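You operate a simulated robot arm through the tools that you are given. There is no shell and no other tool. Be economical: measure what you need, move in short steps, check, and stop when the job is done.

You are at the controls of a simulated two-armed robot. One attempt, no reset.

TASK
Pick up the white foam board with one hand, pass it to the other hand and put it on the top of the mounting bench. Put the orange wiping pad on top of the grey sheets. Pull the tools door open. Do these in any order.

It is judged by the outcome, as a careful person would: the job done as asked, and still so three seconds after it is handed in. It fails if anything else is knocked over, pushed out of place, dropped, spilled or broken. Flat cloth is picked up by pressing the open fingertips on it (5 to 10 N) and closing them slowly along it; thin cloth reads only 2 to 8 mm in the jaws.

THE ROBOT
Two 6-joint arms with two-finger parallel grippers on one trunk, on a base that drives. Base frame: it is fixed to the floor where the robot stands at the start and does not move with it; the origin is under the middle of the robot, x ahead of it, y to its left, z up; the surface under the hand at the start is at about z = 0.7. Units: m, degrees, N and s.
The left shoulder is at the start at [0.28, 0.185, 0.955], the right one opposite. With the tool pointing down near the work surface each hand reaches from about 0.56 to 0.94 m from the robot's upright axis, wherever it stands, measured 20 degrees to its own side. Places, roughly: grey sheets [-7.5, 4.75, 0.75]; orange wiping pad (6x9x4 cm) [-6.2, 3.4, 1.1]; tools door [-3.5, 2, 0.5]; top of the mounting bench [-1.4, -0.9, 0.9]; white foam board (1x24x30 cm) [0.6, -0.1, 0.8]. Payload 1.57 kg a hand.
The TCP of each hand is the grasp point between the finger pads, 0.03 m short of the fingertips. In the tool frame z runs along the fingers and y along their closing line. Largest opening 0.08 m; finger width 0.017, thickness 0.012; the body of the gripper, 0.04 by 0.082 m, starts 0.08 m behind the TCP.
Orientation is told as [roll, pitch, yaw] about the base's x, y, z axes, in that order, counted from this pose: with the fingers straight down and closing along the base's y, the tool's x points along the base's -x, its y along +y and its z along -z.

THE INTERFACE
- The arms move only by the tool nudge_tool. It takes "left_targets", "right_targets" or both (then of equal length, played together; a hand with none holds still); each is a list of rows, each a list of 7 numbers: the gripper command, from -1 (fully open) to 1 (shut), values between in proportion, then the shift along the base's x, y, z in units of 150 mm (1.0 is 150 mm), then the turn, a rotation vector about the base's x, y, z in units of 45 degrees (1.0 is 45 degrees). In form: [[fingers, tx, ty, tz, wx, wy, wz], ...]. A call has 1 to 12 rows; each row is the pose to reach, as a shift and turn from the pose commanded when the call began. A call with a number of a shift or a turn outside -1 to 1 is refused whole. A row lasts 0.2 s, in which the tool goes at most 0.05 m and 8.6 degrees; a call with a longer step from one row to the next is refused whole, and so is a gripper value outside its range. Where a pose cannot be reached the arm comes as near as it can. A force on the tool above 40 N (or 10 N above the force at the start of the call, whichever is more), or a blocked arm, ends the call early, and 0.2 s more pass. The fingers move at their own pace (about 0.153 m/s each) and stop on an object; they squeeze with about 26 N. The grip force told is the motor's: it shows also when the fingers shut on nothing. Time passes only in rows, and 0.2 s behind the last, so rows that repeat a pose let the fingers close. It gives the time, the measured TCP pose, the force on the tool (base axes), the opening and the grip force at its end, in the units of the frame above (readings bear some noise), with the torque about the TCP (base axes, N m) and any sound that the robot's microphone picked up, and new pictures: "views" is both (left out), scene, wrist or none (wrist: the cameras of the hands that moved).
- Cameras (640 x 400 px; columns grow to the right, rows downward): "scene" is now at [0.2352, 0.0025, 1.3879]; the picture's right is [0.02, -1.00, 0.00], its down [-0.81, -0.02, -0.58] and it looks along [0.58, 0.01, -0.81] (base axes); focal length 276 px, centre (320, 200). "left" rides on the left gripper at [0.072, 0.007, -0.122] in its tool frame; the picture's right is [-0.09, 1.00, 0.00], its down [-0.84, -0.08, -0.54] and it looks along [-0.54, -0.05, 0.84] (tool axes); focal length 238 px, centre (320, 200). "right" rides on the right gripper at [0.072, -0.007, -0.122] in its tool frame; the picture's right is [0.09, 1.00, 0.00], its down [-0.84, 0.08, -0.54] and it looks along [-0.54, 0.05, 0.84] (tool axes); focal length 238 px, centre (320, 200). There is no depth. A picture from a camera that has moved, and an enlarged one, comes with that camera's place and axes in the base frame and with its lens.
- lift_body(by): slides the trunk up (or, below 0, down) by that many m; the arms and the scene camera ride with it, the base frame stays. It gives what a move gives, with no picture.
- roll_base(legs): drives the robot by 1 to 6 legs, each [ahead, turn to the left] in m and degrees, along the robot's own axes; the way and the turn of a leg run together, so that a leg with both is an arc; at most 1.5 m and 180 degrees a leg. The arms and the cameras ride along, it lands a little off, and it stops where it bumps. It gives what a move gives, and a new picture of the scene camera.
- pan_tilt(pan, tilt): turns the head with the scene camera to pan (to the left, within 86 degrees either way) and tilt (down, from -29 to 69), counted from straight ahead of the robot. It gives what a move gives, and a new picture of the scene camera.
- inspect(camera, box): a new picture of the part [left, top, right, bottom] of that camera's present view, enlarged. The clock stands still meanwhile.
- sign_off(): hands the job in; it is judged then, once.

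Work in short steps. Places have to be worked out from the pictures, the camera data and where the tool is seen: move nearer, look again, correct. Check each grasp and each placing, and mend what went wrong. You have 165 turns and 260 pictures in all, those below and enlarged ones among them. Open the grippers and draw the arms clear of the work before you hand the job in, unless the task says otherwise; then end with one line.

The tools are called after ">>>" by a JSON object that holds its "op" and its "data". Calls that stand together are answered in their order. nudge_tool: Moves the arms, as the interface text tells. Its arguments: {"type":"object","properties":{"left_targets":{"type":"array"},"right_targets":{"type":"array"},"views":{"type":"string","enum":["both","scene","wrist","none"]}},"required":[]} The other tools are called the same way: lift_body (by) slides the trunk up or down; roll_base (legs) drives the base; pan_tilt (pan, tilt) turns the head that bears the scene camera; inspect (camera, box) takes an enlarged picture of a part of a camera's view; sign_off () hands the job in.

At the start:

```text
time_s: 0.0
left_tool_pos: [0.5783, 0.1907, 1.0817]
left_orientation: [0.0, 0.0, 0.1]
left_ft_force: [-0.6, -0.4, 0.0]
left_wrist_torque: [0.01, 0.02, -0.01]
left_opening: 0.08
left_finger_force: 0.1
right_tool_pos: [0.5092, -0.335, 1.0149]
right_orientation: [0.0, -0.1, 0.1]
right_ft_force: [0.6, 0.0, 0.5]
right_wrist_torque: [0.01, -0.01, -0.01]
right_opening: 0.0801
right_finger_force: 0.0
trunk travel left (down, up): [-0.65, 0.34]
robot x, y, heading: [0.001, -0.003, 0.1]
head pan, tilt: [1.1, 54.2]
```

scene: 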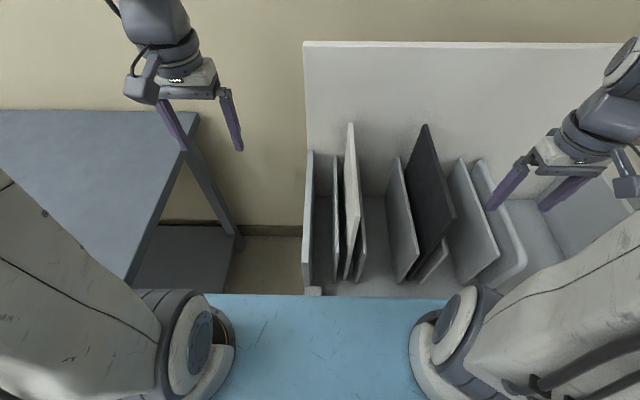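
right: 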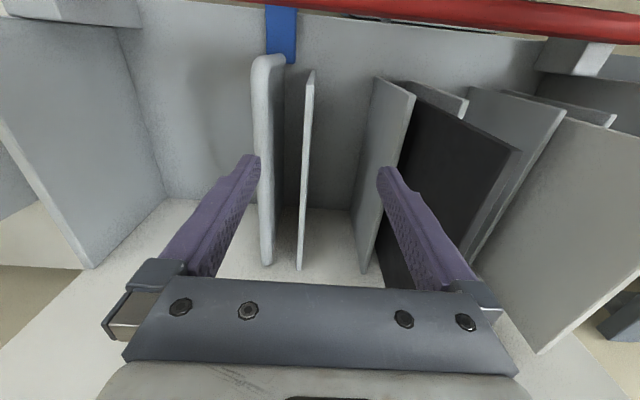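
left: 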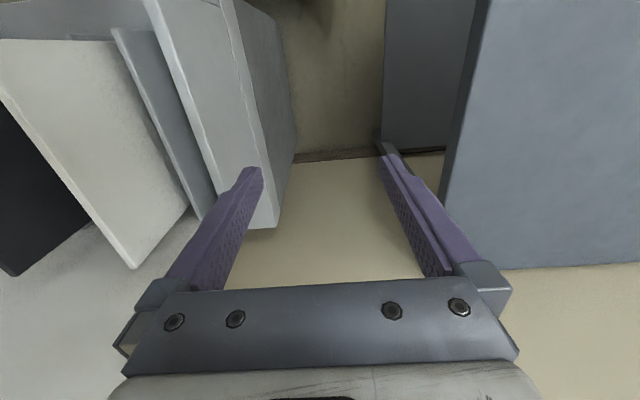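

The rack holds several upright boards; the white one near column 350 looks like the foam board. I enlarge that part to be sure.

>>> {"op": "inspect", "data": {"camera": "scene", "box": [290, 100, 550, 300]}}

>>> {"op": "inspect", "data": {"camera": "left", "box": [0, 0, 320, 280]}}

```text
2.00 times, centred on (420, 200) of scene
camera zoom: at [0.2352, 0.0025, 1.3879], right [0.02, -1.0, 0.0], down [-0.81, -0.02, -0.58], along [0.58, 0.01, -0.81], focal length 553 px, centre (120, 200)
```

zoom: 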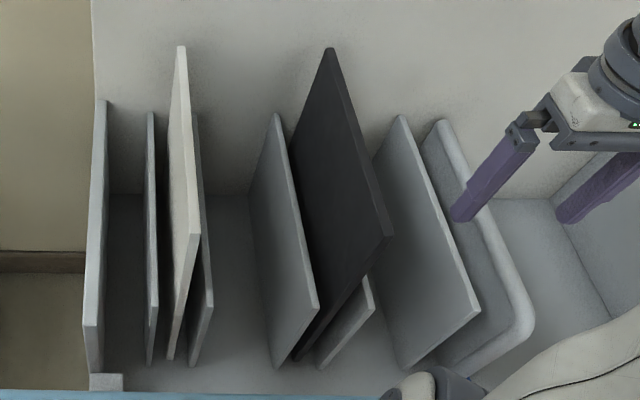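

```text
1.43 times, centred on (160, 140) of left
camera zoom: at [0.5073, 0.1978, 1.2037], right [0.09, 1.0, 0.0], down [0.84, -0.08, 0.54], along [0.54, -0.05, -0.84], focal length 340 px, centre (549, 286)
```

zoom: 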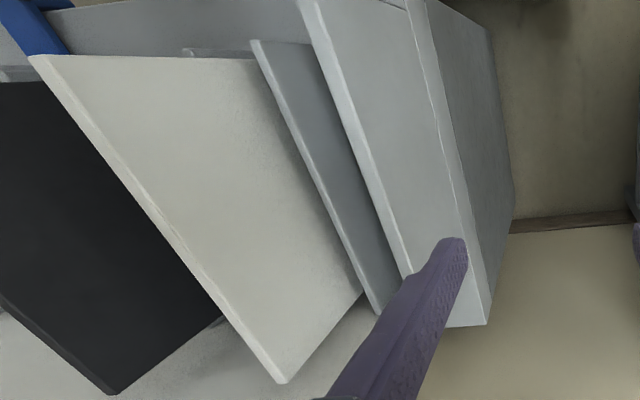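

The board stands in the slot: top edge z≈1.0, y≈-0.055, x from 0.477 to 0.718. I raise the right hand and move it toward a point above the board.

>>> {"op": "nudge_tool", "data": {"right_targets": [[-1, 0, 0, 0.3, 0, 0, 0], [-1, 0, 0, 0.6, 0, 0, 0], [-1, 0.1, 0.25, 0.7, 0, 0, 0], [-1, 0.2, 0.53, 0.7, 0, 0, 0], [-1, 0.2, 0.8, 0.7, 0, 0, 0], [-1, 0.2, 1, 0.7, 0, 0, 0]], "views": "none"}}

>>> {"op": "nudge_tool", "data": {"right_targets": [[-1, 0.05, 0.25, 0, 0, 0, 0], [-1, 0.1, 0.5, 0, 0, 0, 0], [-1, 0.2, 0.75, 0, 0, 0, 0], [-1, 0.2, 0.87, 0, 0, 0, 0], [-1, 0.2, 0.87, 0, 0, 0, 0]]}}

```text
time_s: 1.4
left_tool_pos: [0.5791, 0.1897, 1.0816]
left_orientation: [0.0, -0.1, 0.0]
left_ft_force: [0.3, 0.5, 0.3]
left_wrist_torque: [-0.03, -0.01, 0.01]
left_opening: 0.0802
left_finger_force: 0.0
right_tool_pos: [0.5399, -0.1851, 1.1187]
right_orientation: [0.0, 0.0, -0.2]
right_ft_force: [1.0, 0.2, -0.3]
right_wrist_torque: [0.04, 0.0, 0.03]
right_opening: 0.08
right_finger_force: 0.1
trunk travel left (down, up): [-0.65, 0.34]
robot x, y, heading: [0.0008, 0.0027, -0.0]
head pan, tilt: [1.1, 54.2]
```

```text
time_s: 2.6
left_tool_pos: [0.5775, 0.1911, 1.0809]
left_orientation: [0.0, 0.0, 0.0]
left_ft_force: [-0.8, 0.0, -0.5]
left_wrist_torque: [-0.04, 0.02, 0.0]
left_opening: 0.0798
left_finger_force: 0.0
right_tool_pos: [0.569, -0.051, 1.1202]
right_orientation: [0.0, 0.0, 0.0]
right_ft_force: [0.1, 0.6, -0.2]
right_wrist_torque: [0.0, 0.0, -0.01]
right_opening: 0.0799
right_finger_force: 0.1
trunk travel left (down, up): [-0.65, 0.34]
robot x, y, heading: [-0.0009, 0.0035, 0.0]
head pan, tilt: [1.1, 54.2]
camera scene: at [0.2352, 0.0026, 1.3879], right [0.02, -1.0, 0.0], down [-0.81, -0.02, -0.58], along [0.58, 0.01, -0.81], focal length 276 px, centre (320, 200)
camera right: at [0.4965, -0.0597, 1.2418], right [-0.09, 1.0, 0.0], down [0.84, 0.08, 0.54], along [0.54, 0.05, -0.84], focal length 238 px, centre (320, 200)
```

scene: 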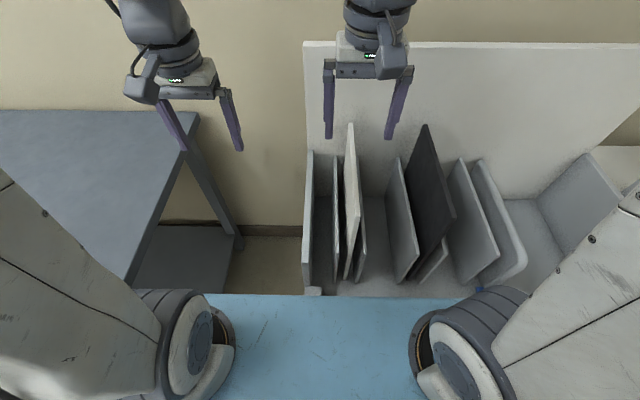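
right: 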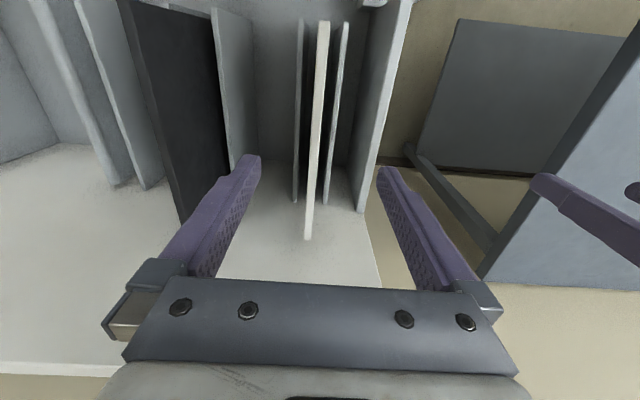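

The board's top edge measures y≈-0.057, so I shift the hand slightly, go down to z≈0.98 and close.

>>> {"op": "nudge_tool", "data": {"right_targets": [[-1, 0, -0.04, -0.25, 0, 0, 0], [-1, 0, -0.04, -0.5, 0, 0, 0], [-1, 0, -0.04, -0.75, 0, 0, 0], [-1, 0, -0.04, -0.93, 0, 0, 0], [-1, 0, -0.04, -0.93, 0, 0, 0], [0, 0, -0.04, -0.93, 0, 0, 0], [0.5, 0, -0.04, -0.93, 0, 0, 0], [1, 0, -0.04, -0.93, 0, 0, 0], [1, 0, -0.04, -0.93, 0, 0, 0]]}}

```text
time_s: 4.6
left_tool_pos: [0.5791, 0.1912, 1.0811]
left_orientation: [0.0, 0.0, 0.0]
left_ft_force: [-0.1, 0.1, 0.4]
left_wrist_torque: [0.02, -0.01, -0.02]
left_opening: 0.0801
left_finger_force: 0.1
right_tool_pos: [0.567, -0.0597, 0.9789]
right_orientation: [-0.1, 0.0, 0.0]
right_ft_force: [0.5, 0.1, -1.4]
right_wrist_torque: [-0.03, 0.03, 0.03]
right_opening: 0.0096
right_finger_force: 26.0
trunk travel left (down, up): [-0.65, 0.34]
robot x, y, heading: [0.0035, 0.0001, 0.2]
head pan, tilt: [1.1, 54.2]
camera scene: at [0.2352, 0.0025, 1.3879], right [0.02, -1.0, 0.0], down [-0.81, -0.02, -0.58], along [0.58, 0.01, -0.81], focal length 276 px, centre (320, 200)
camera right: at [0.4954, -0.0677, 1.1011], right [-0.09, 1.0, 0.0], down [0.84, 0.08, 0.54], along [0.54, 0.05, -0.84], focal length 238 px, centre (320, 200)
```

scene: 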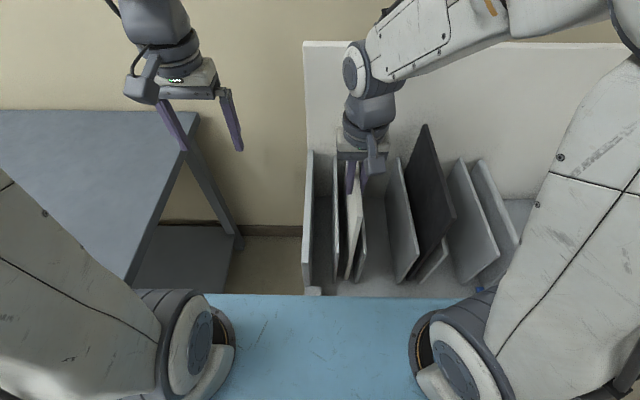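
right: 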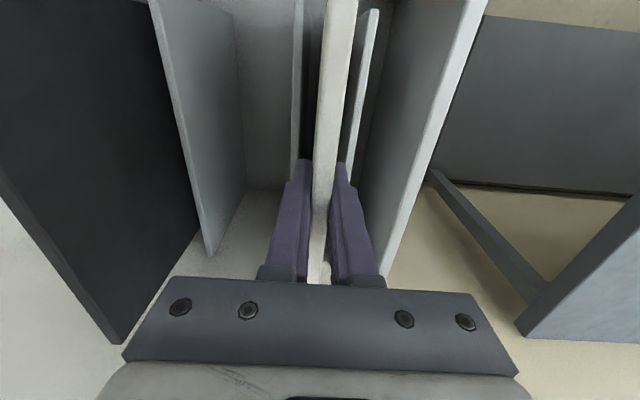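

The grip reads 9.6 mm, which is the board. I lift it a little with the arm to check the hold, then raise the trunk to pull it clear of the rack.

>>> {"op": "nudge_tool", "data": {"right_targets": [[1, 0, 0, 0.15, 0, 0, 0], [1, 0, 0, 0.3, 0, 0, 0], [1, 0, 0, 0.3, 0, 0, 0]], "views": "none"}}

>>> {"op": "lift_body", "data": {"by": 0.3}}

>>> {"op": "pan_tilt", "data": {"pan": 0, "tilt": 45}}

```text
time_s: 5.4
left_tool_pos: [0.579, 0.1915, 1.0794]
left_orientation: [0.0, 0.0, 0.0]
left_ft_force: [0.2, 0.6, -0.2]
left_wrist_torque: [0.03, 0.01, 0.0]
left_opening: 0.0802
left_finger_force: 0.0
right_tool_pos: [0.569, -0.0596, 1.0255]
right_orientation: [0.0, 0.0, -0.1]
right_ft_force: [-0.2, 0.4, -1.3]
right_wrist_torque: [-0.01, 0.05, 0.02]
right_opening: 0.0094
right_finger_force: 25.8
trunk travel left (down, up): [-0.65, 0.34]
robot x, y, heading: [0.0015, -0.0022, -0.2]
head pan, tilt: [1.1, 54.2]
```

```text
time_s: 8.4
left_tool_pos: [0.5793, 0.1912, 1.3819]
left_orientation: [0.0, 0.0, -0.1]
left_ft_force: [0.3, 1.3, -0.9]
left_wrist_torque: [0.0, -0.01, -0.02]
left_opening: 0.0799
left_finger_force: 0.1
right_tool_pos: [0.568, -0.0594, 1.3256]
right_orientation: [-0.1, 0.0, -0.1]
right_ft_force: [0.6, -1.0, -1.0]
right_wrist_torque: [0.01, 0.02, 0.0]
right_opening: 0.0094
right_finger_force: 26.4
trunk travel left (down, up): [-0.95, 0.04]
robot x, y, heading: [0.0011, 0.0022, 0.2]
head pan, tilt: [1.1, 54.2]
```

```text
time_s: 9.1
left_tool_pos: [0.5793, 0.1904, 1.3802]
left_orientation: [0.0, 0.0, -0.1]
left_ft_force: [0.1, 0.5, 0.5]
left_wrist_torque: [-0.02, -0.03, 0.02]
left_opening: 0.0797
left_finger_force: 0.0
right_tool_pos: [0.5672, -0.0593, 1.3257]
right_orientation: [0.0, 0.0, 0.0]
right_ft_force: [-0.3, 0.2, -0.8]
right_wrist_torque: [0.03, 0.03, 0.02]
right_opening: 0.0096
right_finger_force: 26.2
trunk travel left (down, up): [-0.95, 0.04]
robot x, y, heading: [-0.0007, -0.0004, 0.1]
head pan, tilt: [0.0, 45.0]
camera scene: at [0.2437, 0.0011, 1.7003], right [0.0, -1.0, 0.0], down [-0.71, 0.0, -0.71], along [0.71, 0.0, -0.71], focal length 276 px, centre (320, 200)
```

scene: 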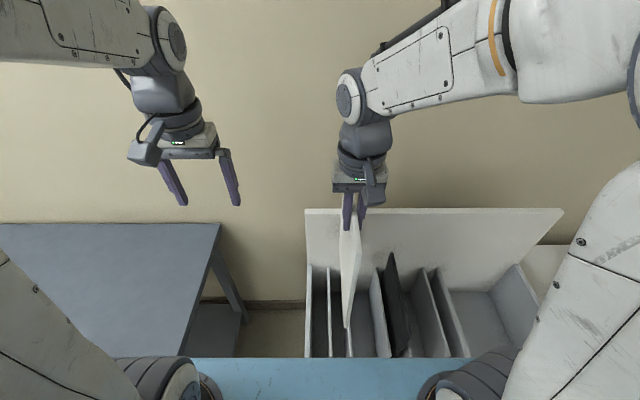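

The board hangs straight and clear of the rack. I turn the right hand +90° and the left hand -90° about z, so the board faces the robot and its far end comes toward the left hand.

>>> {"op": "nudge_tool", "data": {"right_targets": [[1, 0, -0.05, 0, 0, 0, 0.16], [1, 0, -0.1, 0, 0, 0, 0.33], [1, 0, -0.15, 0, 0, 0, 0.5], [1, 0, -0.2, 0, 0, 0, 0.67], [1, 0, -0.25, 0, 0, 0, 0.84], [1, 0, -0.25, 0, 0, 0, 1]], "left_targets": [[-1, 0, 0, 0.1, 0, 0, -0.16], [-1, 0, 0, 0.2, 0, 0, -0.33], [-1, 0, 0, 0.2, 0, 0, -0.5], [-1, 0, 0, 0.2, 0, 0, -0.67], [-1, 0, 0, 0.2, 0, 0, -0.84], [-1, 0, 0, 0.2, 0, 0, -1]], "views": "none"}}

>>> {"op": "nudge_tool", "data": {"right_targets": [[1, 0, 0, 0, 0, 0, 0.16], [1, 0, 0, 0, 0, 0, 0.33], [1, 0, 0, 0, 0, 0, 0.5], [1, 0, 0, 0, 0, 0, 0.67], [1, 0, 0, 0, 0, 0, 0.84], [1, 0, 0, 0, 0, 0, 1], [1, 0, 0, 0, 0, 0, 1]], "left_targets": [[-1, 0, 0, 0, 0, 0, -0.16], [-1, 0, 0, 0, 0, 0, -0.33], [-1, 0, 0, 0, 0, 0, -0.5], [-1, 0, 0, 0, 0, 0, -0.67], [-1, 0, 0, 0, 0, 0, -0.84], [-1, 0, 0, 0, 0, 0, -1], [-1, 0, 0, 0, 0, 0, -1]]}}

```text
time_s: 10.5
left_tool_pos: [0.5791, 0.1901, 1.4111]
left_orientation: [0.0, 0.0, -45.0]
left_ft_force: [0.6, 0.3, -0.1]
left_wrist_torque: [0.0, -0.03, 0.0]
left_opening: 0.08
left_finger_force: 0.1
right_tool_pos: [0.5687, -0.0969, 1.326]
right_orientation: [0.0, -0.1, 45.1]
right_ft_force: [0.3, -0.1, -1.5]
right_wrist_torque: [-0.04, 0.06, 0.02]
right_opening: 0.0097
right_finger_force: 26.0
trunk travel left (down, up): [-0.95, 0.04]
robot x, y, heading: [0.0006, -0.0012, -0.0]
head pan, tilt: [0.0, 45.0]
```

```text
time_s: 12.1
left_tool_pos: [0.5795, 0.1906, 1.4116]
left_orientation: [0.0, 0.0, -90.1]
left_ft_force: [0.5, 0.2, 0.3]
left_wrist_torque: [0.02, -0.01, 0.02]
left_opening: 0.0798
left_finger_force: 0.1
right_tool_pos: [0.5689, -0.0974, 1.3251]
right_orientation: [-0.1, 0.1, 90.1]
right_ft_force: [0.5, 0.2, -1.4]
right_wrist_torque: [-0.03, 0.02, -0.03]
right_opening: 0.0094
right_finger_force: 25.7
trunk travel left (down, up): [-0.95, 0.04]
robot x, y, heading: [-0.0007, 0.003, -0.1]
head pan, tilt: [0.0, 45.0]
camera scene: at [0.2437, 0.0011, 1.7003], right [0.0, -1.0, 0.0], down [-0.71, 0.0, -0.71], along [0.71, 0.0, -0.71], focal length 276 px, centre (320, 200)
camera right: at [0.5754, -0.1698, 1.4475], right [-1.0, -0.09, 0.0], down [-0.08, 0.84, 0.54], along [-0.05, 0.54, -0.84], focal length 238 px, centre (320, 200)
camera left: at [0.5863, 0.2629, 1.5339], right [1.0, -0.09, 0.0], down [-0.08, -0.84, 0.54], along [-0.05, -0.54, -0.84], focal length 238 px, centre (320, 200)
```

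scene: 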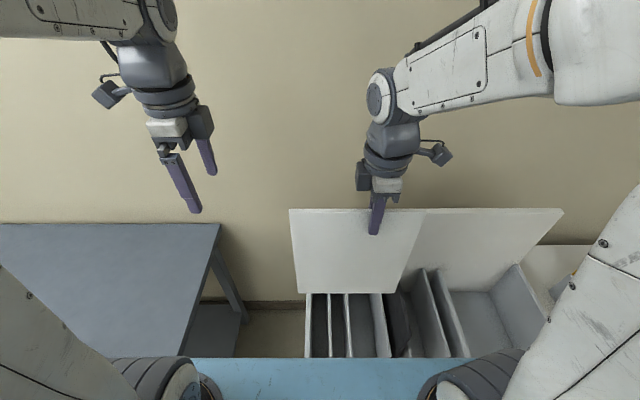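
right: 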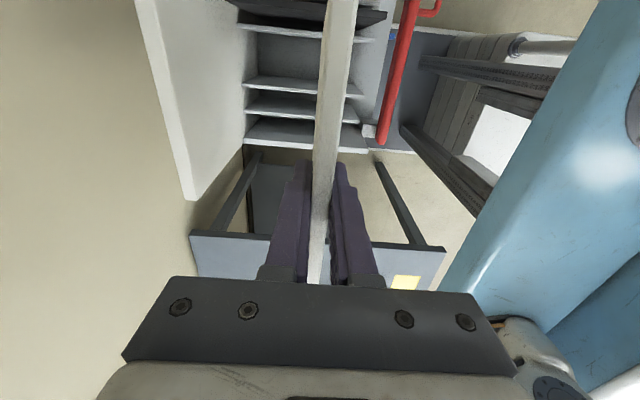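
left: 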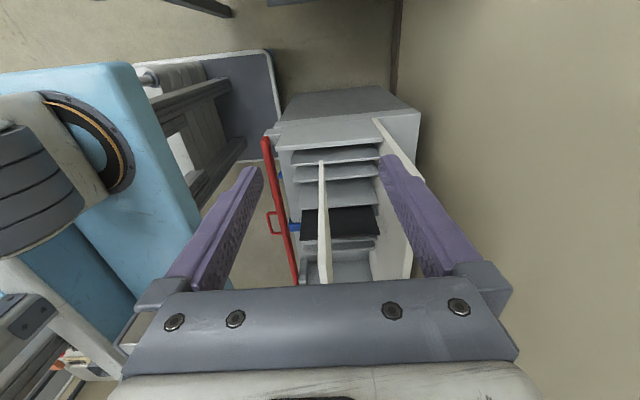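

The board now faces the robot, spanning y≈-0.19 to 0.05. The left hand comes over the left end of its top edge, at y≈0.03.

>>> {"op": "nudge_tool", "data": {"left_targets": [[-1, -0.03, -0.3, 0, 0, 0, 0], [-1, -0.06, -0.6, 0, 0, 0, 0], [-1, -0.07, -0.9, 0, 0, 0, 0], [-1, -0.07, -1, 0, 0, 0, 0], [-1, -0.07, -1, -0.15, 0, 0, 0], [-1, -0.07, -1, -0.15, 0, 0, 0]]}}

```text
time_s: 13.5
left_tool_pos: [0.5678, 0.0415, 1.3896]
left_orientation: [0.0, 0.0, -90.1]
left_ft_force: [0.5, 0.1, 0.7]
left_wrist_torque: [-0.01, 0.04, 0.02]
left_opening: 0.08
left_finger_force: 0.0
right_tool_pos: [0.5684, -0.0971, 1.3254]
right_orientation: [0.0, 0.0, 90.0]
right_ft_force: [0.0, -0.3, -0.6]
right_wrist_torque: [-0.05, -0.02, 0.02]
right_opening: 0.0095
right_finger_force: 26.0
trunk travel left (down, up): [-0.95, 0.04]
robot x, y, heading: [0.0012, 0.0025, 0.1]
head pan, tilt: [0.0, 45.0]
camera scene: at [0.2438, 0.0011, 1.7003], right [0.0, -1.0, 0.0], down [-0.71, 0.0, -0.71], along [0.71, 0.0, -0.71], focal length 276 px, centre (320, 200)
camera left: at [0.5751, 0.1148, 1.5117], right [1.0, -0.09, 0.0], down [-0.08, -0.84, 0.54], along [-0.05, -0.54, -0.84], focal length 238 px, centre (320, 200)
```

scene: 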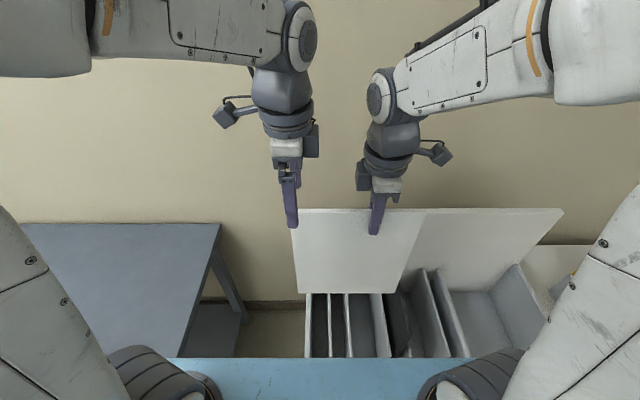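
left: 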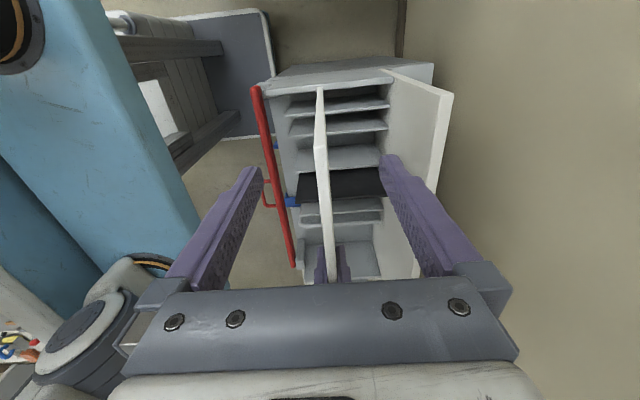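

The board's left edge is at y≈0.055. I shift the left hand to y≈0.027, lower it to the same height as the right hand and close on the board.

>>> {"op": "nudge_tool", "data": {"left_targets": [[-1, 0, -0.1, -0.2, 0, 0, 0], [-1, 0, -0.1, -0.42, 0, 0, 0], [-1, 0, -0.1, -0.42, 0, 0, 0], [0, 0, -0.1, -0.42, 0, 0, 0], [0.6, 0, -0.1, -0.42, 0, 0, 0], [1, 0, -0.1, -0.42, 0, 0, 0], [1, 0, -0.1, -0.42, 0, 0, 0], [1, 0, -0.1, -0.42, 0, 0, 0]]}}

```text
time_s: 15.3
left_tool_pos: [0.5683, 0.0278, 1.3255]
left_orientation: [0.0, 0.0, -90.0]
left_ft_force: [3.9, 0.1, -2.3]
left_wrist_torque: [0.24, 0.04, 0.28]
left_opening: 0.0096
left_finger_force: 25.3
right_tool_pos: [0.5683, -0.0966, 1.3249]
right_orientation: [-0.1, 0.0, 90.1]
right_ft_force: [-4.1, 0.1, 3.3]
right_wrist_torque: [0.21, -0.05, 0.29]
right_opening: 0.0097
right_finger_force: 25.7
trunk travel left (down, up): [-0.95, 0.04]
robot x, y, heading: [0.0006, -0.0017, -0.1]
head pan, tilt: [0.0, 45.0]
camera scene: at [0.2437, 0.0011, 1.7003], right [0.0, -1.0, 0.0], down [-0.71, 0.0, -0.71], along [0.71, 0.0, -0.71], focal length 276 px, centre (320, 200)
camera left: at [0.5745, 0.0998, 1.4485], right [1.0, -0.09, 0.0], down [-0.08, -0.84, 0.54], along [-0.05, -0.54, -0.84], focal length 238 px, centre (320, 200)
```

scene: 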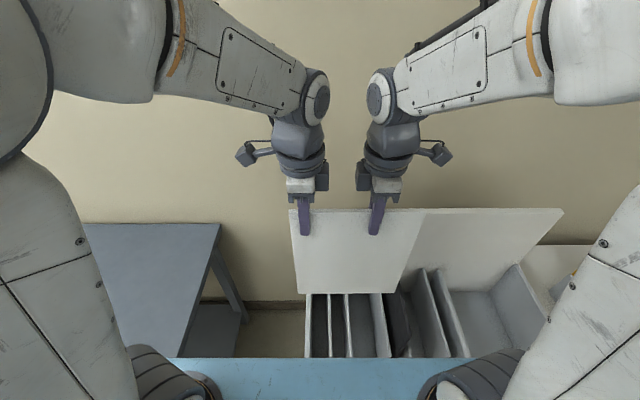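
left: 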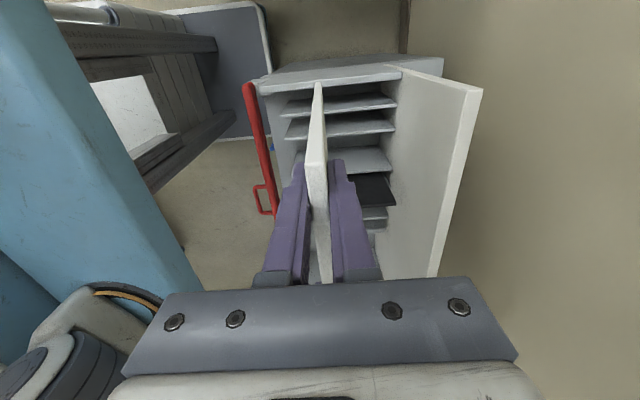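

Both hands read about 9.6 mm on the board. I open the right hand, raise it clear of the top edge, and check that the left hand holds the board.

>>> {"op": "nudge_tool", "data": {"right_targets": [[0.5, 0, 0, 0, 0, 0, 0], [-1, 0, 0, 0, 0, 0, 0], [-1, 0, 0, 0, 0, 0, 0], [-1, 0, 0, 0, 0, 0, 0], [-1, 0, 0, 0.25, 0, 0, 0], [-1, 0, 0, 0.5, 0, 0, 0], [-1, 0, -0.3, 0.5, 0, 0, 0], [-1, 0, -0.6, 0.5, 0, 0, 0], [-1, 0, -0.9, 0.5, 0, 0, 0]], "views": "scene"}}

```text
time_s: 17.3
left_tool_pos: [0.5675, 0.0271, 1.3259]
left_orientation: [0.0, 0.0, -90.0]
left_ft_force: [0.0, -0.2, 0.9]
left_wrist_torque: [0.08, 0.0, -0.03]
left_opening: 0.0094
left_finger_force: 25.9
right_tool_pos: [0.5701, -0.2351, 1.4007]
right_orientation: [0.0, 0.0, 89.9]
right_ft_force: [-0.2, -0.2, 0.2]
right_wrist_torque: [0.01, 0.02, -0.01]
right_opening: 0.0798
right_finger_force: 0.0
trunk travel left (down, up): [-0.95, 0.04]
robot x, y, heading: [0.001, 0.0004, -0.1]
head pan, tilt: [0.0, 45.0]
camera scene: at [0.2437, 0.0011, 1.7003], right [0.0, -1.0, 0.0], down [-0.71, 0.0, -0.71], along [0.71, 0.0, -0.71], focal length 276 px, centre (320, 200)
```

scene: 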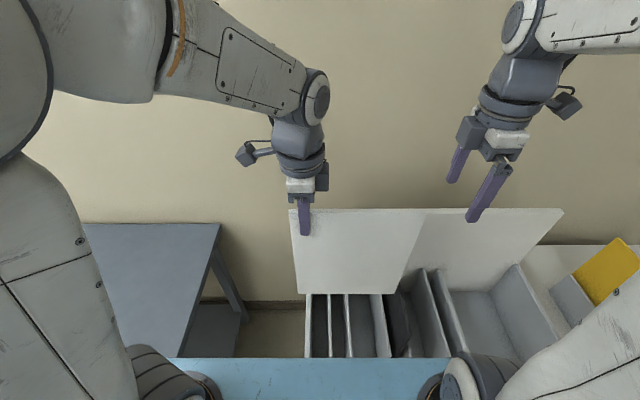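

The left hand alone holds the board steady. Before driving I look around to the left and to the right to find the bench and free floor.

>>> {"op": "pan_tilt", "data": {"pan": 85, "tilt": 20}}

>>> {"op": "pan_tilt", "data": {"pan": -85, "tilt": 20}}

```text
time_s: 18.9
left_tool_pos: [0.567, 0.0268, 1.3252]
left_orientation: [-0.1, 0.0, -89.9]
left_ft_force: [-0.4, 0.3, -0.5]
left_wrist_torque: [0.1, 0.0, 0.02]
left_opening: 0.0094
left_finger_force: 25.9
right_tool_pos: [0.5695, -0.2333, 1.401]
right_orientation: [0.0, 0.1, 90.1]
right_ft_force: [-0.2, -0.4, 0.5]
right_wrist_torque: [-0.07, -0.03, -0.03]
right_opening: 0.0797
right_finger_force: 0.1
trunk travel left (down, up): [-0.95, 0.04]
robot x, y, heading: [0.0024, 0.0008, -0.2]
head pan, tilt: [85.0, 20.0]
camera scene: at [0.1706, 0.0938, 1.739], right [1.0, -0.09, 0.0], down [-0.03, -0.34, -0.94], along [0.08, 0.94, -0.34], focal length 276 px, centre (320, 200)
```

scene: 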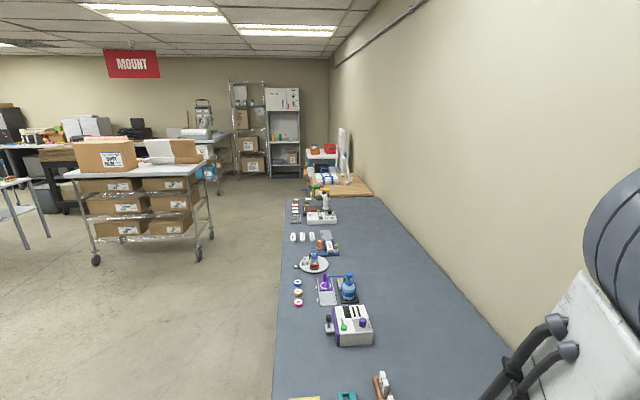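

```text
time_s: 21.5
left_tool_pos: [0.5675, 0.0273, 1.3254]
left_orientation: [0.0, -0.1, -90.0]
left_ft_force: [0.5, 0.2, -0.3]
left_wrist_torque: [0.12, -0.01, 0.0]
left_opening: 0.0095
left_finger_force: 25.8
right_tool_pos: [0.5694, -0.2325, 1.3998]
right_orientation: [0.0, 0.1, 90.0]
right_ft_force: [-0.1, -0.2, -0.2]
right_wrist_torque: [-0.01, 0.01, 0.01]
right_opening: 0.0799
right_finger_force: 0.0
trunk travel left (down, up): [-0.95, 0.04]
robot x, y, heading: [0.0017, 0.0009, -0.1]
head pan, tilt: [-85.0, 20.0]
camera scene: at [0.1705, -0.0917, 1.739], right [-1.0, -0.09, 0.0], down [-0.03, 0.34, -0.94], along [0.08, -0.94, -0.34], focal length 276 px, centre (320, 200)
```

scene: 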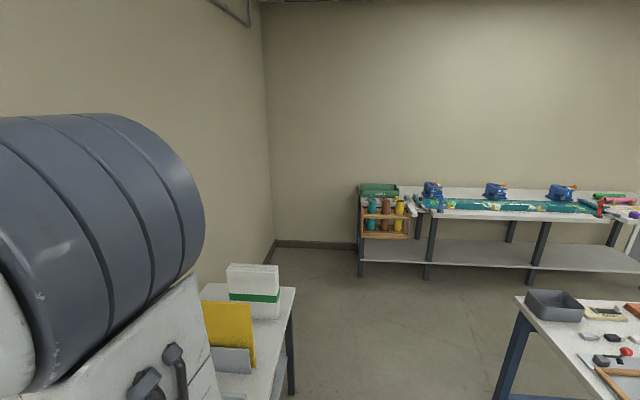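

The mounting bench seems to be the white table behind right (near corner about x -0.64, y -1.2). I reverse half a metre away from the rack and look at it.

>>> {"op": "roll_base", "data": {"legs": [[-0.5, 0]]}}

>>> {"op": "pan_tilt", "data": {"pan": -86, "tilt": 35}}

```text
time_s: 24.4
left_tool_pos: [0.0594, 0.0259, 1.3257]
left_orientation: [0.0, -0.1, -90.4]
left_ft_force: [0.8, 1.0, -1.1]
left_wrist_torque: [0.06, -0.04, 0.01]
left_opening: 0.0097
left_finger_force: 25.6
right_tool_pos: [0.0607, -0.236, 1.4011]
right_orientation: [0.1, -0.1, 89.6]
right_ft_force: [0.2, 0.4, -0.2]
right_wrist_torque: [-0.01, -0.02, 0.0]
right_opening: 0.0796
right_finger_force: 0.0
trunk travel left (down, up): [-0.95, 0.04]
robot x, y, heading: [-0.5063, -0.002, -0.6]
head pan, tilt: [-85.0, 20.0]
camera scene: at [-0.3378, -0.0911, 1.739], right [-1.0, -0.08, 0.0], down [-0.03, 0.34, -0.94], along [0.08, -0.94, -0.34], focal length 276 px, centre (320, 200)
```

scene: 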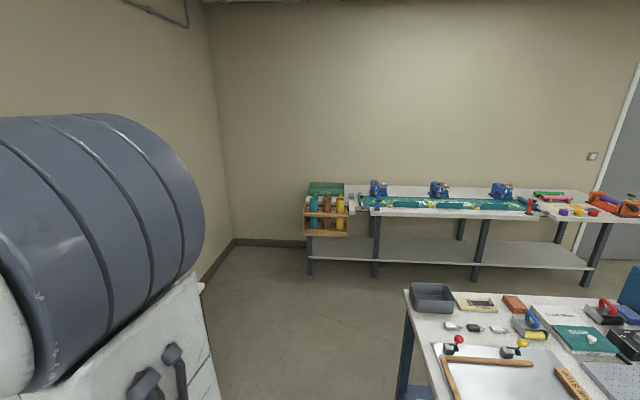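

```text
time_s: 25.2
left_tool_pos: [0.0607, 0.0251, 1.3259]
left_orientation: [0.0, -0.1, -90.5]
left_ft_force: [0.2, 0.2, -0.1]
left_wrist_torque: [0.09, 0.01, 0.02]
left_opening: 0.0096
left_finger_force: 26.0
right_tool_pos: [0.0606, -0.2347, 1.4015]
right_orientation: [0.1, 0.0, 89.6]
right_ft_force: [-0.6, 0.0, -0.9]
right_wrist_torque: [0.01, -0.02, -0.02]
right_opening: 0.0799
right_finger_force: 0.0
trunk travel left (down, up): [-0.95, 0.04]
robot x, y, heading: [-0.5027, 0.0023, -0.4]
head pan, tilt: [-85.9, 35.0]
camera scene: at [-0.3397, -0.0862, 1.7152], right [-1.0, -0.06, 0.0], down [-0.04, 0.57, -0.82], along [0.05, -0.82, -0.57], focal length 276 px, centre (320, 200)
```

scene: 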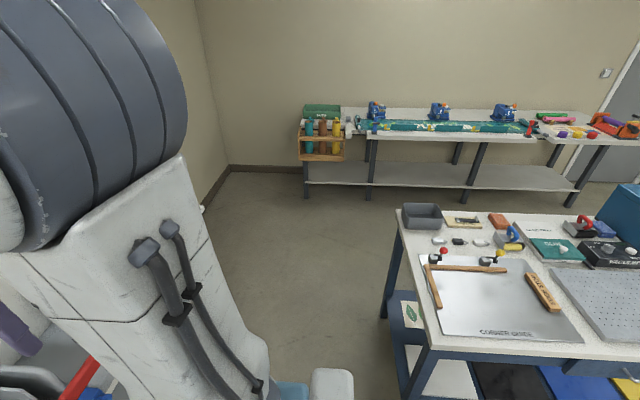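

The bench top carries many small items; I need to find a free area of 24x30 cm. I reverse further to see the rest of it.

>>> {"op": "roll_base", "data": {"legs": [[-0.5, 0]]}}

>>> {"op": "inspect", "data": {"camera": "scene", "box": [200, 120, 640, 400]}}

```text
time_s: 28.1
left_tool_pos: [-0.4376, 0.0296, 1.3253]
left_orientation: [-0.1, -0.1, -90.4]
left_ft_force: [1.3, -0.6, -0.1]
left_wrist_torque: [0.1, -0.02, 0.0]
left_opening: 0.0097
left_finger_force: 25.7
right_tool_pos: [-0.4374, -0.232, 1.4013]
right_orientation: [0.0, 0.0, 89.6]
right_ft_force: [0.0, 1.6, 0.1]
right_wrist_torque: [0.02, 0.0, 0.01]
right_opening: 0.08
right_finger_force: 0.1
trunk travel left (down, up): [-0.95, 0.04]
robot x, y, heading: [-1.0055, 0.0059, -0.2]
head pan, tilt: [-85.9, 35.0]
camera scene: at [-0.8365, -0.0829, 1.7152], right [-1.0, -0.06, 0.0], down [-0.04, 0.57, -0.82], along [0.05, -0.82, -0.57], focal length 276 px, centre (320, 200)
```

scene: 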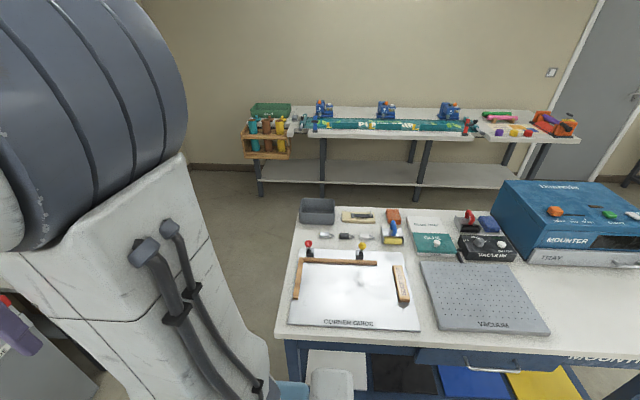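

```text
1.43 times, centred on (420, 260) of scene
camera zoom: at [-0.8365, -0.0829, 1.7152], right [-1.0, -0.06, 0.0], down [-0.04, 0.57, -0.82], along [0.05, -0.82, -0.57], focal length 395 px, centre (177, 114)
```

zoom: 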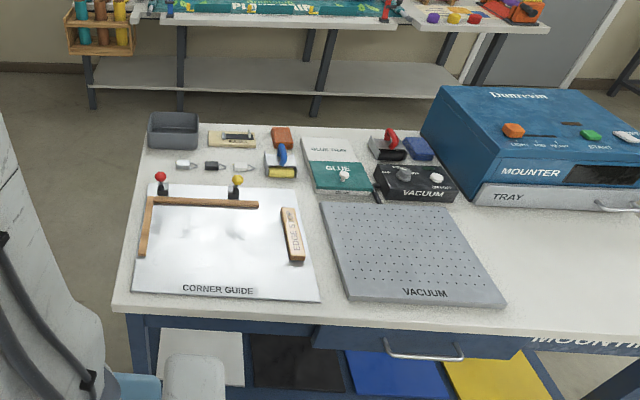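

There is a bare area at the right, in front of the mounter. I reverse further to measure it.

>>> {"op": "roll_base", "data": {"legs": [[-0.6, 0]]}}

>>> {"op": "inspect", "data": {"camera": "scene", "box": [200, 120, 640, 400]}}

```text
time_s: 31.5
left_tool_pos: [-1.0322, 0.0328, 1.3273]
left_orientation: [0.1, 0.0, -90.4]
left_ft_force: [0.1, 0.0, -0.4]
left_wrist_torque: [0.13, -0.02, 0.02]
left_opening: 0.0097
left_finger_force: 26.3
right_tool_pos: [-1.033, -0.2279, 1.4013]
right_orientation: [0.0, 0.1, 89.6]
right_ft_force: [0.3, 0.6, 0.2]
right_wrist_torque: [0.03, 0.02, 0.02]
right_opening: 0.08
right_finger_force: 0.0
trunk travel left (down, up): [-0.95, 0.04]
robot x, y, heading: [-1.6025, 0.01, -0.5]
head pan, tilt: [-85.9, 35.0]
camera scene: at [-1.4328, -0.0786, 1.7152], right [-1.0, -0.06, 0.0], down [-0.04, 0.57, -0.82], along [0.05, -0.82, -0.57], focal length 276 px, centre (320, 200)
```

scene: 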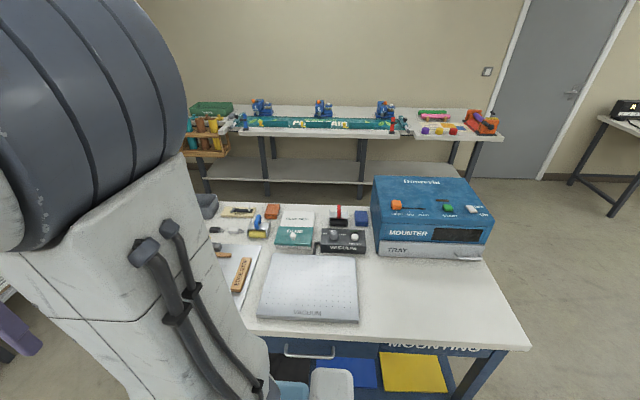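

```text
1.43 times, centred on (420, 260) of scene
camera zoom: at [-1.4328, -0.0786, 1.7152], right [-1.0, -0.06, 0.0], down [-0.04, 0.57, -0.82], along [0.05, -0.82, -0.57], focal length 395 px, centre (177, 114)
```

zoom: 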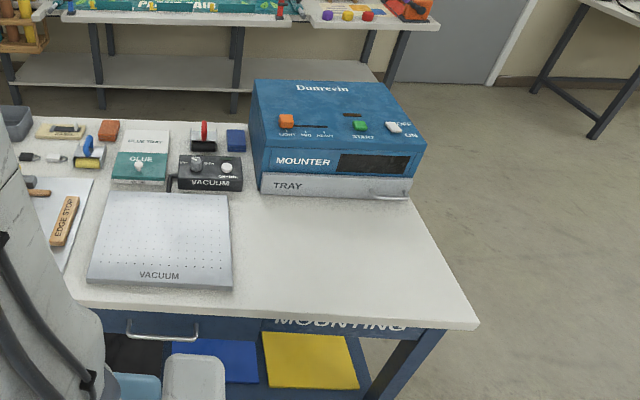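

The free area is x -2.02…-1.53, y -0.85…-0.53 at z≈0.9. I drive forward a little, then reverse in an arc to end up facing the bench with clearance.

>>> {"op": "roll_base", "data": {"legs": [[0.15, 0], [-0.4, -90]]}}

>>> {"op": "pan_tilt", "data": {"pan": 0, "tilt": 50}}

```text
time_s: 36.7
left_tool_pos: [-1.6899, -0.2959, 1.3266]
left_orientation: [0.0, 0.0, 179.2]
left_ft_force: [0.6, -0.5, -0.3]
left_wrist_torque: [0.01, -0.09, 0.0]
left_opening: 0.0099
left_finger_force: 26.5
right_tool_pos: [-1.9497, -0.2944, 1.4]
right_orientation: [0.1, 0.0, -0.9]
right_ft_force: [0.6, 0.3, -1.0]
right_wrist_torque: [0.0, 0.03, -0.01]
right_opening: 0.0797
right_finger_force: 0.0
trunk travel left (down, up): [-0.95, 0.04]
robot x, y, heading: [-1.7091, 0.2721, -90.7]
head pan, tilt: [-85.9, 35.0]
cut short: leg 2
camera scene: at [-1.7974, 0.1073, 1.7151], right [-0.06, 1.0, 0.0], down [0.57, 0.03, -0.82], along [-0.82, -0.05, -0.57], focal length 276 px, centre (320, 200)
```

scene: 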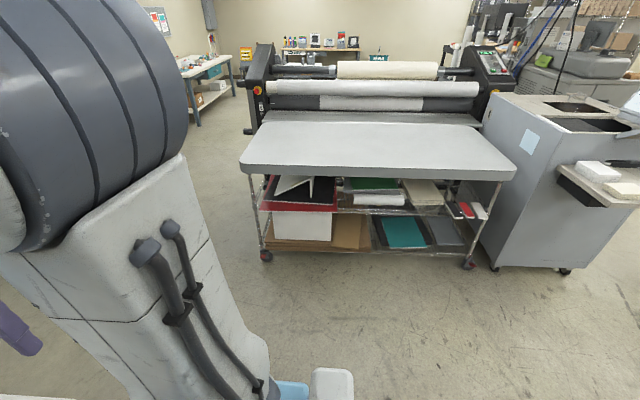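

```text
time_s: 38.3
left_tool_pos: [-1.6901, -0.2955, 1.326]
left_orientation: [0.0, 0.0, 179.3]
left_ft_force: [-0.1, 0.9, 0.1]
left_wrist_torque: [0.01, -0.08, 0.0]
left_opening: 0.0095
left_finger_force: 25.8
right_tool_pos: [-1.9493, -0.2949, 1.4]
right_orientation: [0.0, 0.1, -0.8]
right_ft_force: [0.0, 0.0, -0.1]
right_wrist_torque: [0.0, 0.02, -0.01]
right_opening: 0.0802
right_finger_force: 0.1
trunk travel left (down, up): [-0.95, 0.04]
robot x, y, heading: [-1.7093, 0.2728, -90.8]
head pan, tilt: [0.0, 50.0]
camera scene: at [-1.7105, 0.0355, 1.6934], right [-1.0, 0.01, 0.0], down [0.01, 0.77, -0.64], along [-0.01, -0.64, -0.77], focal length 276 px, centre (320, 200)
```

scene: 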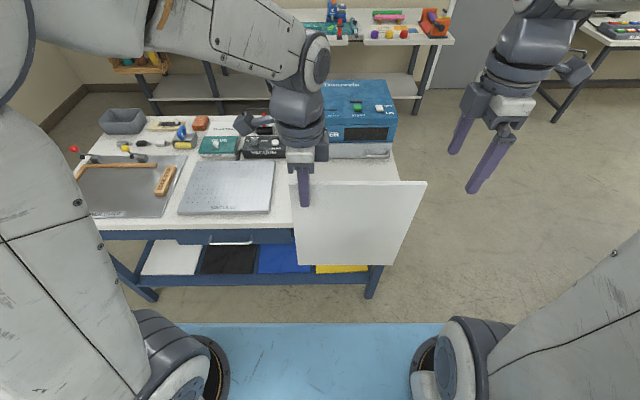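

The robot faces the bench and the board hangs in front of it. I extend the left hand forward while tilting it so the board becomes horizontal; the first half now.

>>> {"op": "nudge_tool", "data": {"left_targets": [[1, 0, -0.16, 0, -0.16, 0, 0], [1, 0, -0.33, 0, -0.33, 0, 0], [1, 0, -0.5, 0, -0.5, 0, 0], [1, 0, -0.67, 0, -0.67, 0, 0], [1, 0, -0.84, 0, -0.84, 0, 0], [1, 0, -1, 0, -1, 0, 0], [1, 0, -1, 0, -1, 0, 0]], "views": "scene"}}

```text
time_s: 39.9
left_tool_pos: [-1.6886, -0.4448, 1.3281]
left_orientation: [45.0, 0.4, 179.3]
left_ft_force: [-1.0, 1.0, -0.6]
left_wrist_torque: [0.12, -0.09, 0.02]
left_opening: 0.0096
left_finger_force: 26.0
right_tool_pos: [-1.9496, -0.2942, 1.402]
right_orientation: [-0.1, 0.0, -0.8]
right_ft_force: [0.8, 1.4, -0.3]
right_wrist_torque: [0.03, 0.01, -0.01]
right_opening: 0.0802
right_finger_force: 0.1
trunk travel left (down, up): [-0.95, 0.04]
robot x, y, heading: [-1.711, 0.2709, -90.6]
head pan, tilt: [0.0, 50.0]
camera scene: at [-1.7104, 0.0354, 1.6934], right [-1.0, 0.01, 0.0], down [0.01, 0.77, -0.64], along [-0.01, -0.64, -0.77], focal length 276 px, centre (320, 200)
```

scene: 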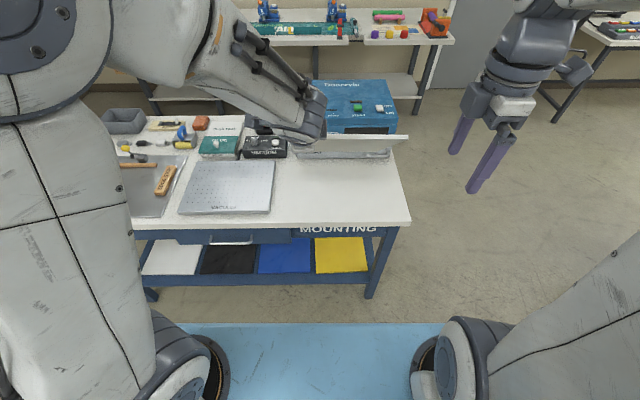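

Half the tilt is done and the board is still firm. I complete the tilt to about 86°, leaving the far edge slightly lower.

>>> {"op": "nudge_tool", "data": {"left_targets": [[1, 0, 0, 0, -0.16, 0, 0], [1, 0, 0, 0, -0.33, 0, 0], [1, 0, 0, 0, -0.5, 0, 0], [1, 0, 0, 0, -0.67, 0, 0], [1, 0, 0, 0, -0.84, 0, 0], [1, 0, 0, 0, -0.91, 0, 0], [1, 0, 0, 0, -0.91, 0, 0]]}}

```text
time_s: 41.5
left_tool_pos: [-1.6888, -0.4459, 1.3269]
left_orientation: [86.0, 0.8, 179.9]
left_ft_force: [0.7, -0.2, -1.8]
left_wrist_torque: [0.16, -0.1, 0.0]
left_opening: 0.0096
left_finger_force: 26.3
right_tool_pos: [-1.9505, -0.2944, 1.4003]
right_orientation: [0.0, 0.0, -0.8]
right_ft_force: [0.9, 0.4, 0.8]
right_wrist_torque: [0.01, 0.02, 0.0]
right_opening: 0.0798
right_finger_force: 0.1
trunk travel left (down, up): [-0.95, 0.04]
robot x, y, heading: [-1.7115, 0.2732, -90.8]
head pan, tilt: [0.0, 50.0]
camera scene: at [-1.7104, 0.0355, 1.6934], right [-1.0, 0.01, 0.0], down [0.01, 0.77, -0.64], along [-0.01, -0.64, -0.77], focal length 276 px, centre (320, 200)
camera left: at [-1.6166, -0.3242, 1.3429], right [-0.11, -0.07, 0.99], down [-0.84, 0.55, -0.05], along [-0.54, -0.83, -0.12], focal length 238 px, centre (320, 200)
```

scene: 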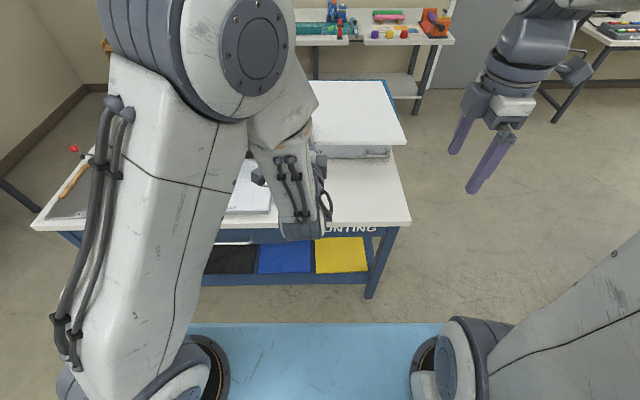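
left: 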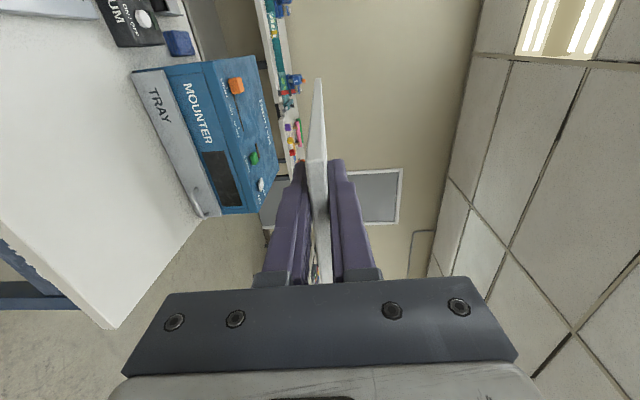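

The board is level and firm. I lower the trunk by 0.35 so it comes near the bench height, still short of the tray.

>>> {"op": "lift_body", "data": {"by": -0.35}}

>>> {"op": "inspect", "data": {"camera": "left", "box": [0, 0, 640, 400]}}

>>> {"op": "inspect", "data": {"camera": "scene", "box": [200, 50, 520, 250]}}

```text
time_s: 44.9
left_tool_pos: [-1.6888, -0.4466, 0.9765]
left_orientation: [85.9, 0.8, 180.0]
left_ft_force: [0.6, -0.5, -1.2]
left_wrist_torque: [0.17, -0.13, -0.01]
left_opening: 0.0095
left_finger_force: 26.5
right_tool_pos: [-1.9496, -0.2949, 1.0509]
right_orientation: [0.0, 0.0, -0.8]
right_ft_force: [0.8, -0.3, -0.8]
right_wrist_torque: [0.03, 0.02, 0.01]
right_opening: 0.08
right_finger_force: 0.0
trunk travel left (down, up): [-0.6, 0.39]
robot x, y, heading: [-1.7076, 0.2711, -90.5]
head pan, tilt: [0.0, 50.0]
```

```text
1.00 times, centred on (320, 200) of left (not enlarged: the box is as wide or as high as the picture)
camera zoom: at [-1.6165, -0.3243, 0.9932], right [-0.11, -0.07, 0.99], down [-0.84, 0.55, -0.05], along [-0.54, -0.83, -0.12], focal length 238 px, centre (320, 200)
```

zoom: 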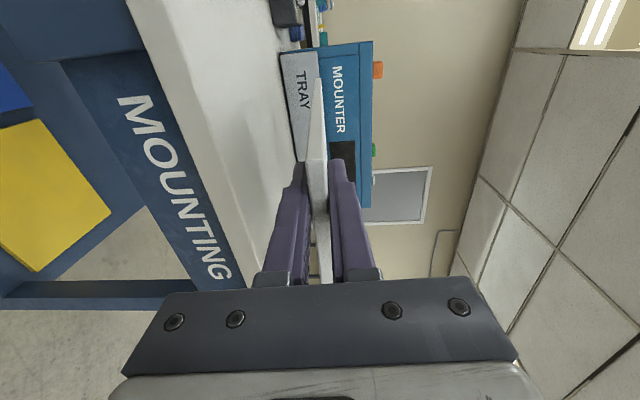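

```text
2.00 times, centred on (360, 150) of scene
camera zoom: at [-1.7104, 0.0355, 1.3434], right [-1.0, 0.01, 0.0], down [0.01, 0.77, -0.64], along [-0.01, -0.64, -0.77], focal length 553 px, centre (240, 300)
```

zoom: 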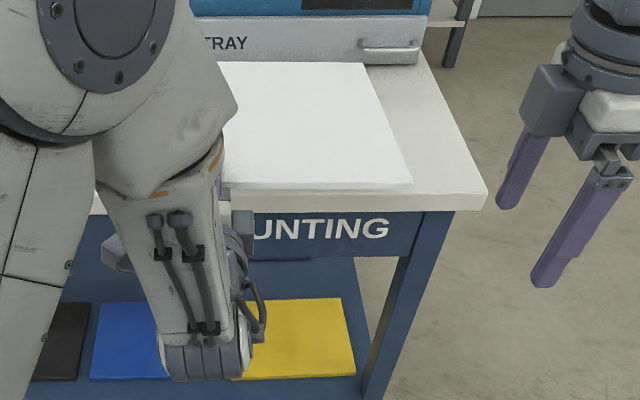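

Board near edge is at y≈-0.425, well placed sideways; the bench height still needs to be pinned down (0.86–0.90). I move forward 6 cm and down 4 cm and look again.

>>> {"op": "nudge_tool", "data": {"left_targets": [[1, 0, -0.2, -0.1, 0, 0, 0], [1, 0, -0.4, -0.2, 0, 0, 0], [1, 0, -0.5, -0.27, 0, 0, 0], [1, 0, -0.5, -0.27, 0, 0, 0]]}}

>>> {"op": "inspect", "data": {"camera": "scene", "box": [260, 50, 480, 190]}}

```text
time_s: 45.9
left_tool_pos: [-1.6902, -0.5208, 0.9347]
left_orientation: [85.9, 0.8, 180.0]
left_ft_force: [-0.6, 0.0, -1.4]
left_wrist_torque: [0.13, -0.06, 0.03]
left_opening: 0.0096
left_finger_force: 26.1
right_tool_pos: [-1.9497, -0.2943, 1.0502]
right_orientation: [0.0, 0.0, -0.8]
right_ft_force: [0.2, -1.2, 0.1]
right_wrist_torque: [-0.02, 0.01, -0.02]
right_opening: 0.0802
right_finger_force: 0.0
trunk travel left (down, up): [-0.6, 0.39]
robot x, y, heading: [-1.7085, 0.274, -90.7]
head pan, tilt: [0.0, 50.0]
camera scene: at [-1.7104, 0.0355, 1.3434], right [-1.0, 0.01, 0.0], down [0.01, 0.77, -0.64], along [-0.01, -0.64, -0.77], focal length 276 px, centre (320, 200)
camera left: at [-1.6172, -0.3988, 0.9519], right [-0.11, -0.07, 0.99], down [-0.84, 0.55, -0.05], along [-0.54, -0.83, -0.12], focal length 238 px, centre (320, 200)
```

scene: 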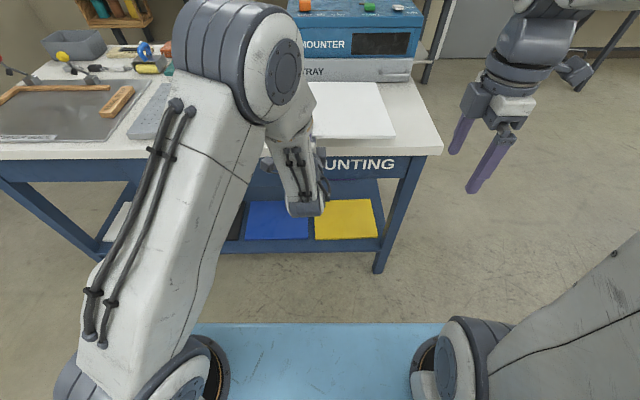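
left: 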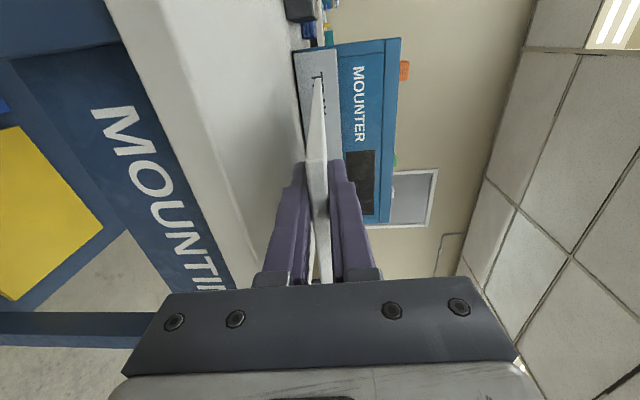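

```text
2.86 times, centred on (370, 120) of scene
camera zoom: at [-1.7104, 0.0355, 1.3434], right [-1.0, 0.01, 0.0], down [0.01, 0.77, -0.64], along [-0.01, -0.64, -0.77], focal length 790 px, centre (177, 429)
```

zoom: 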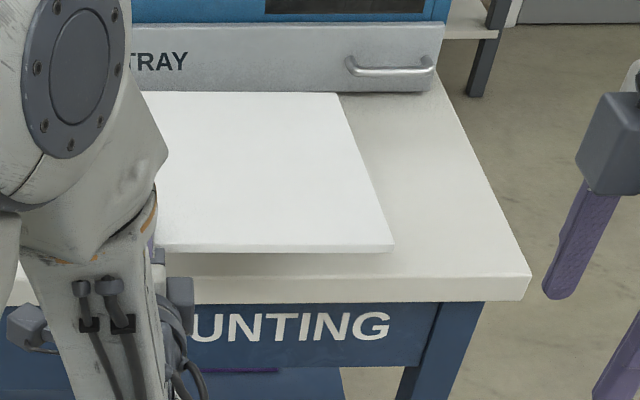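

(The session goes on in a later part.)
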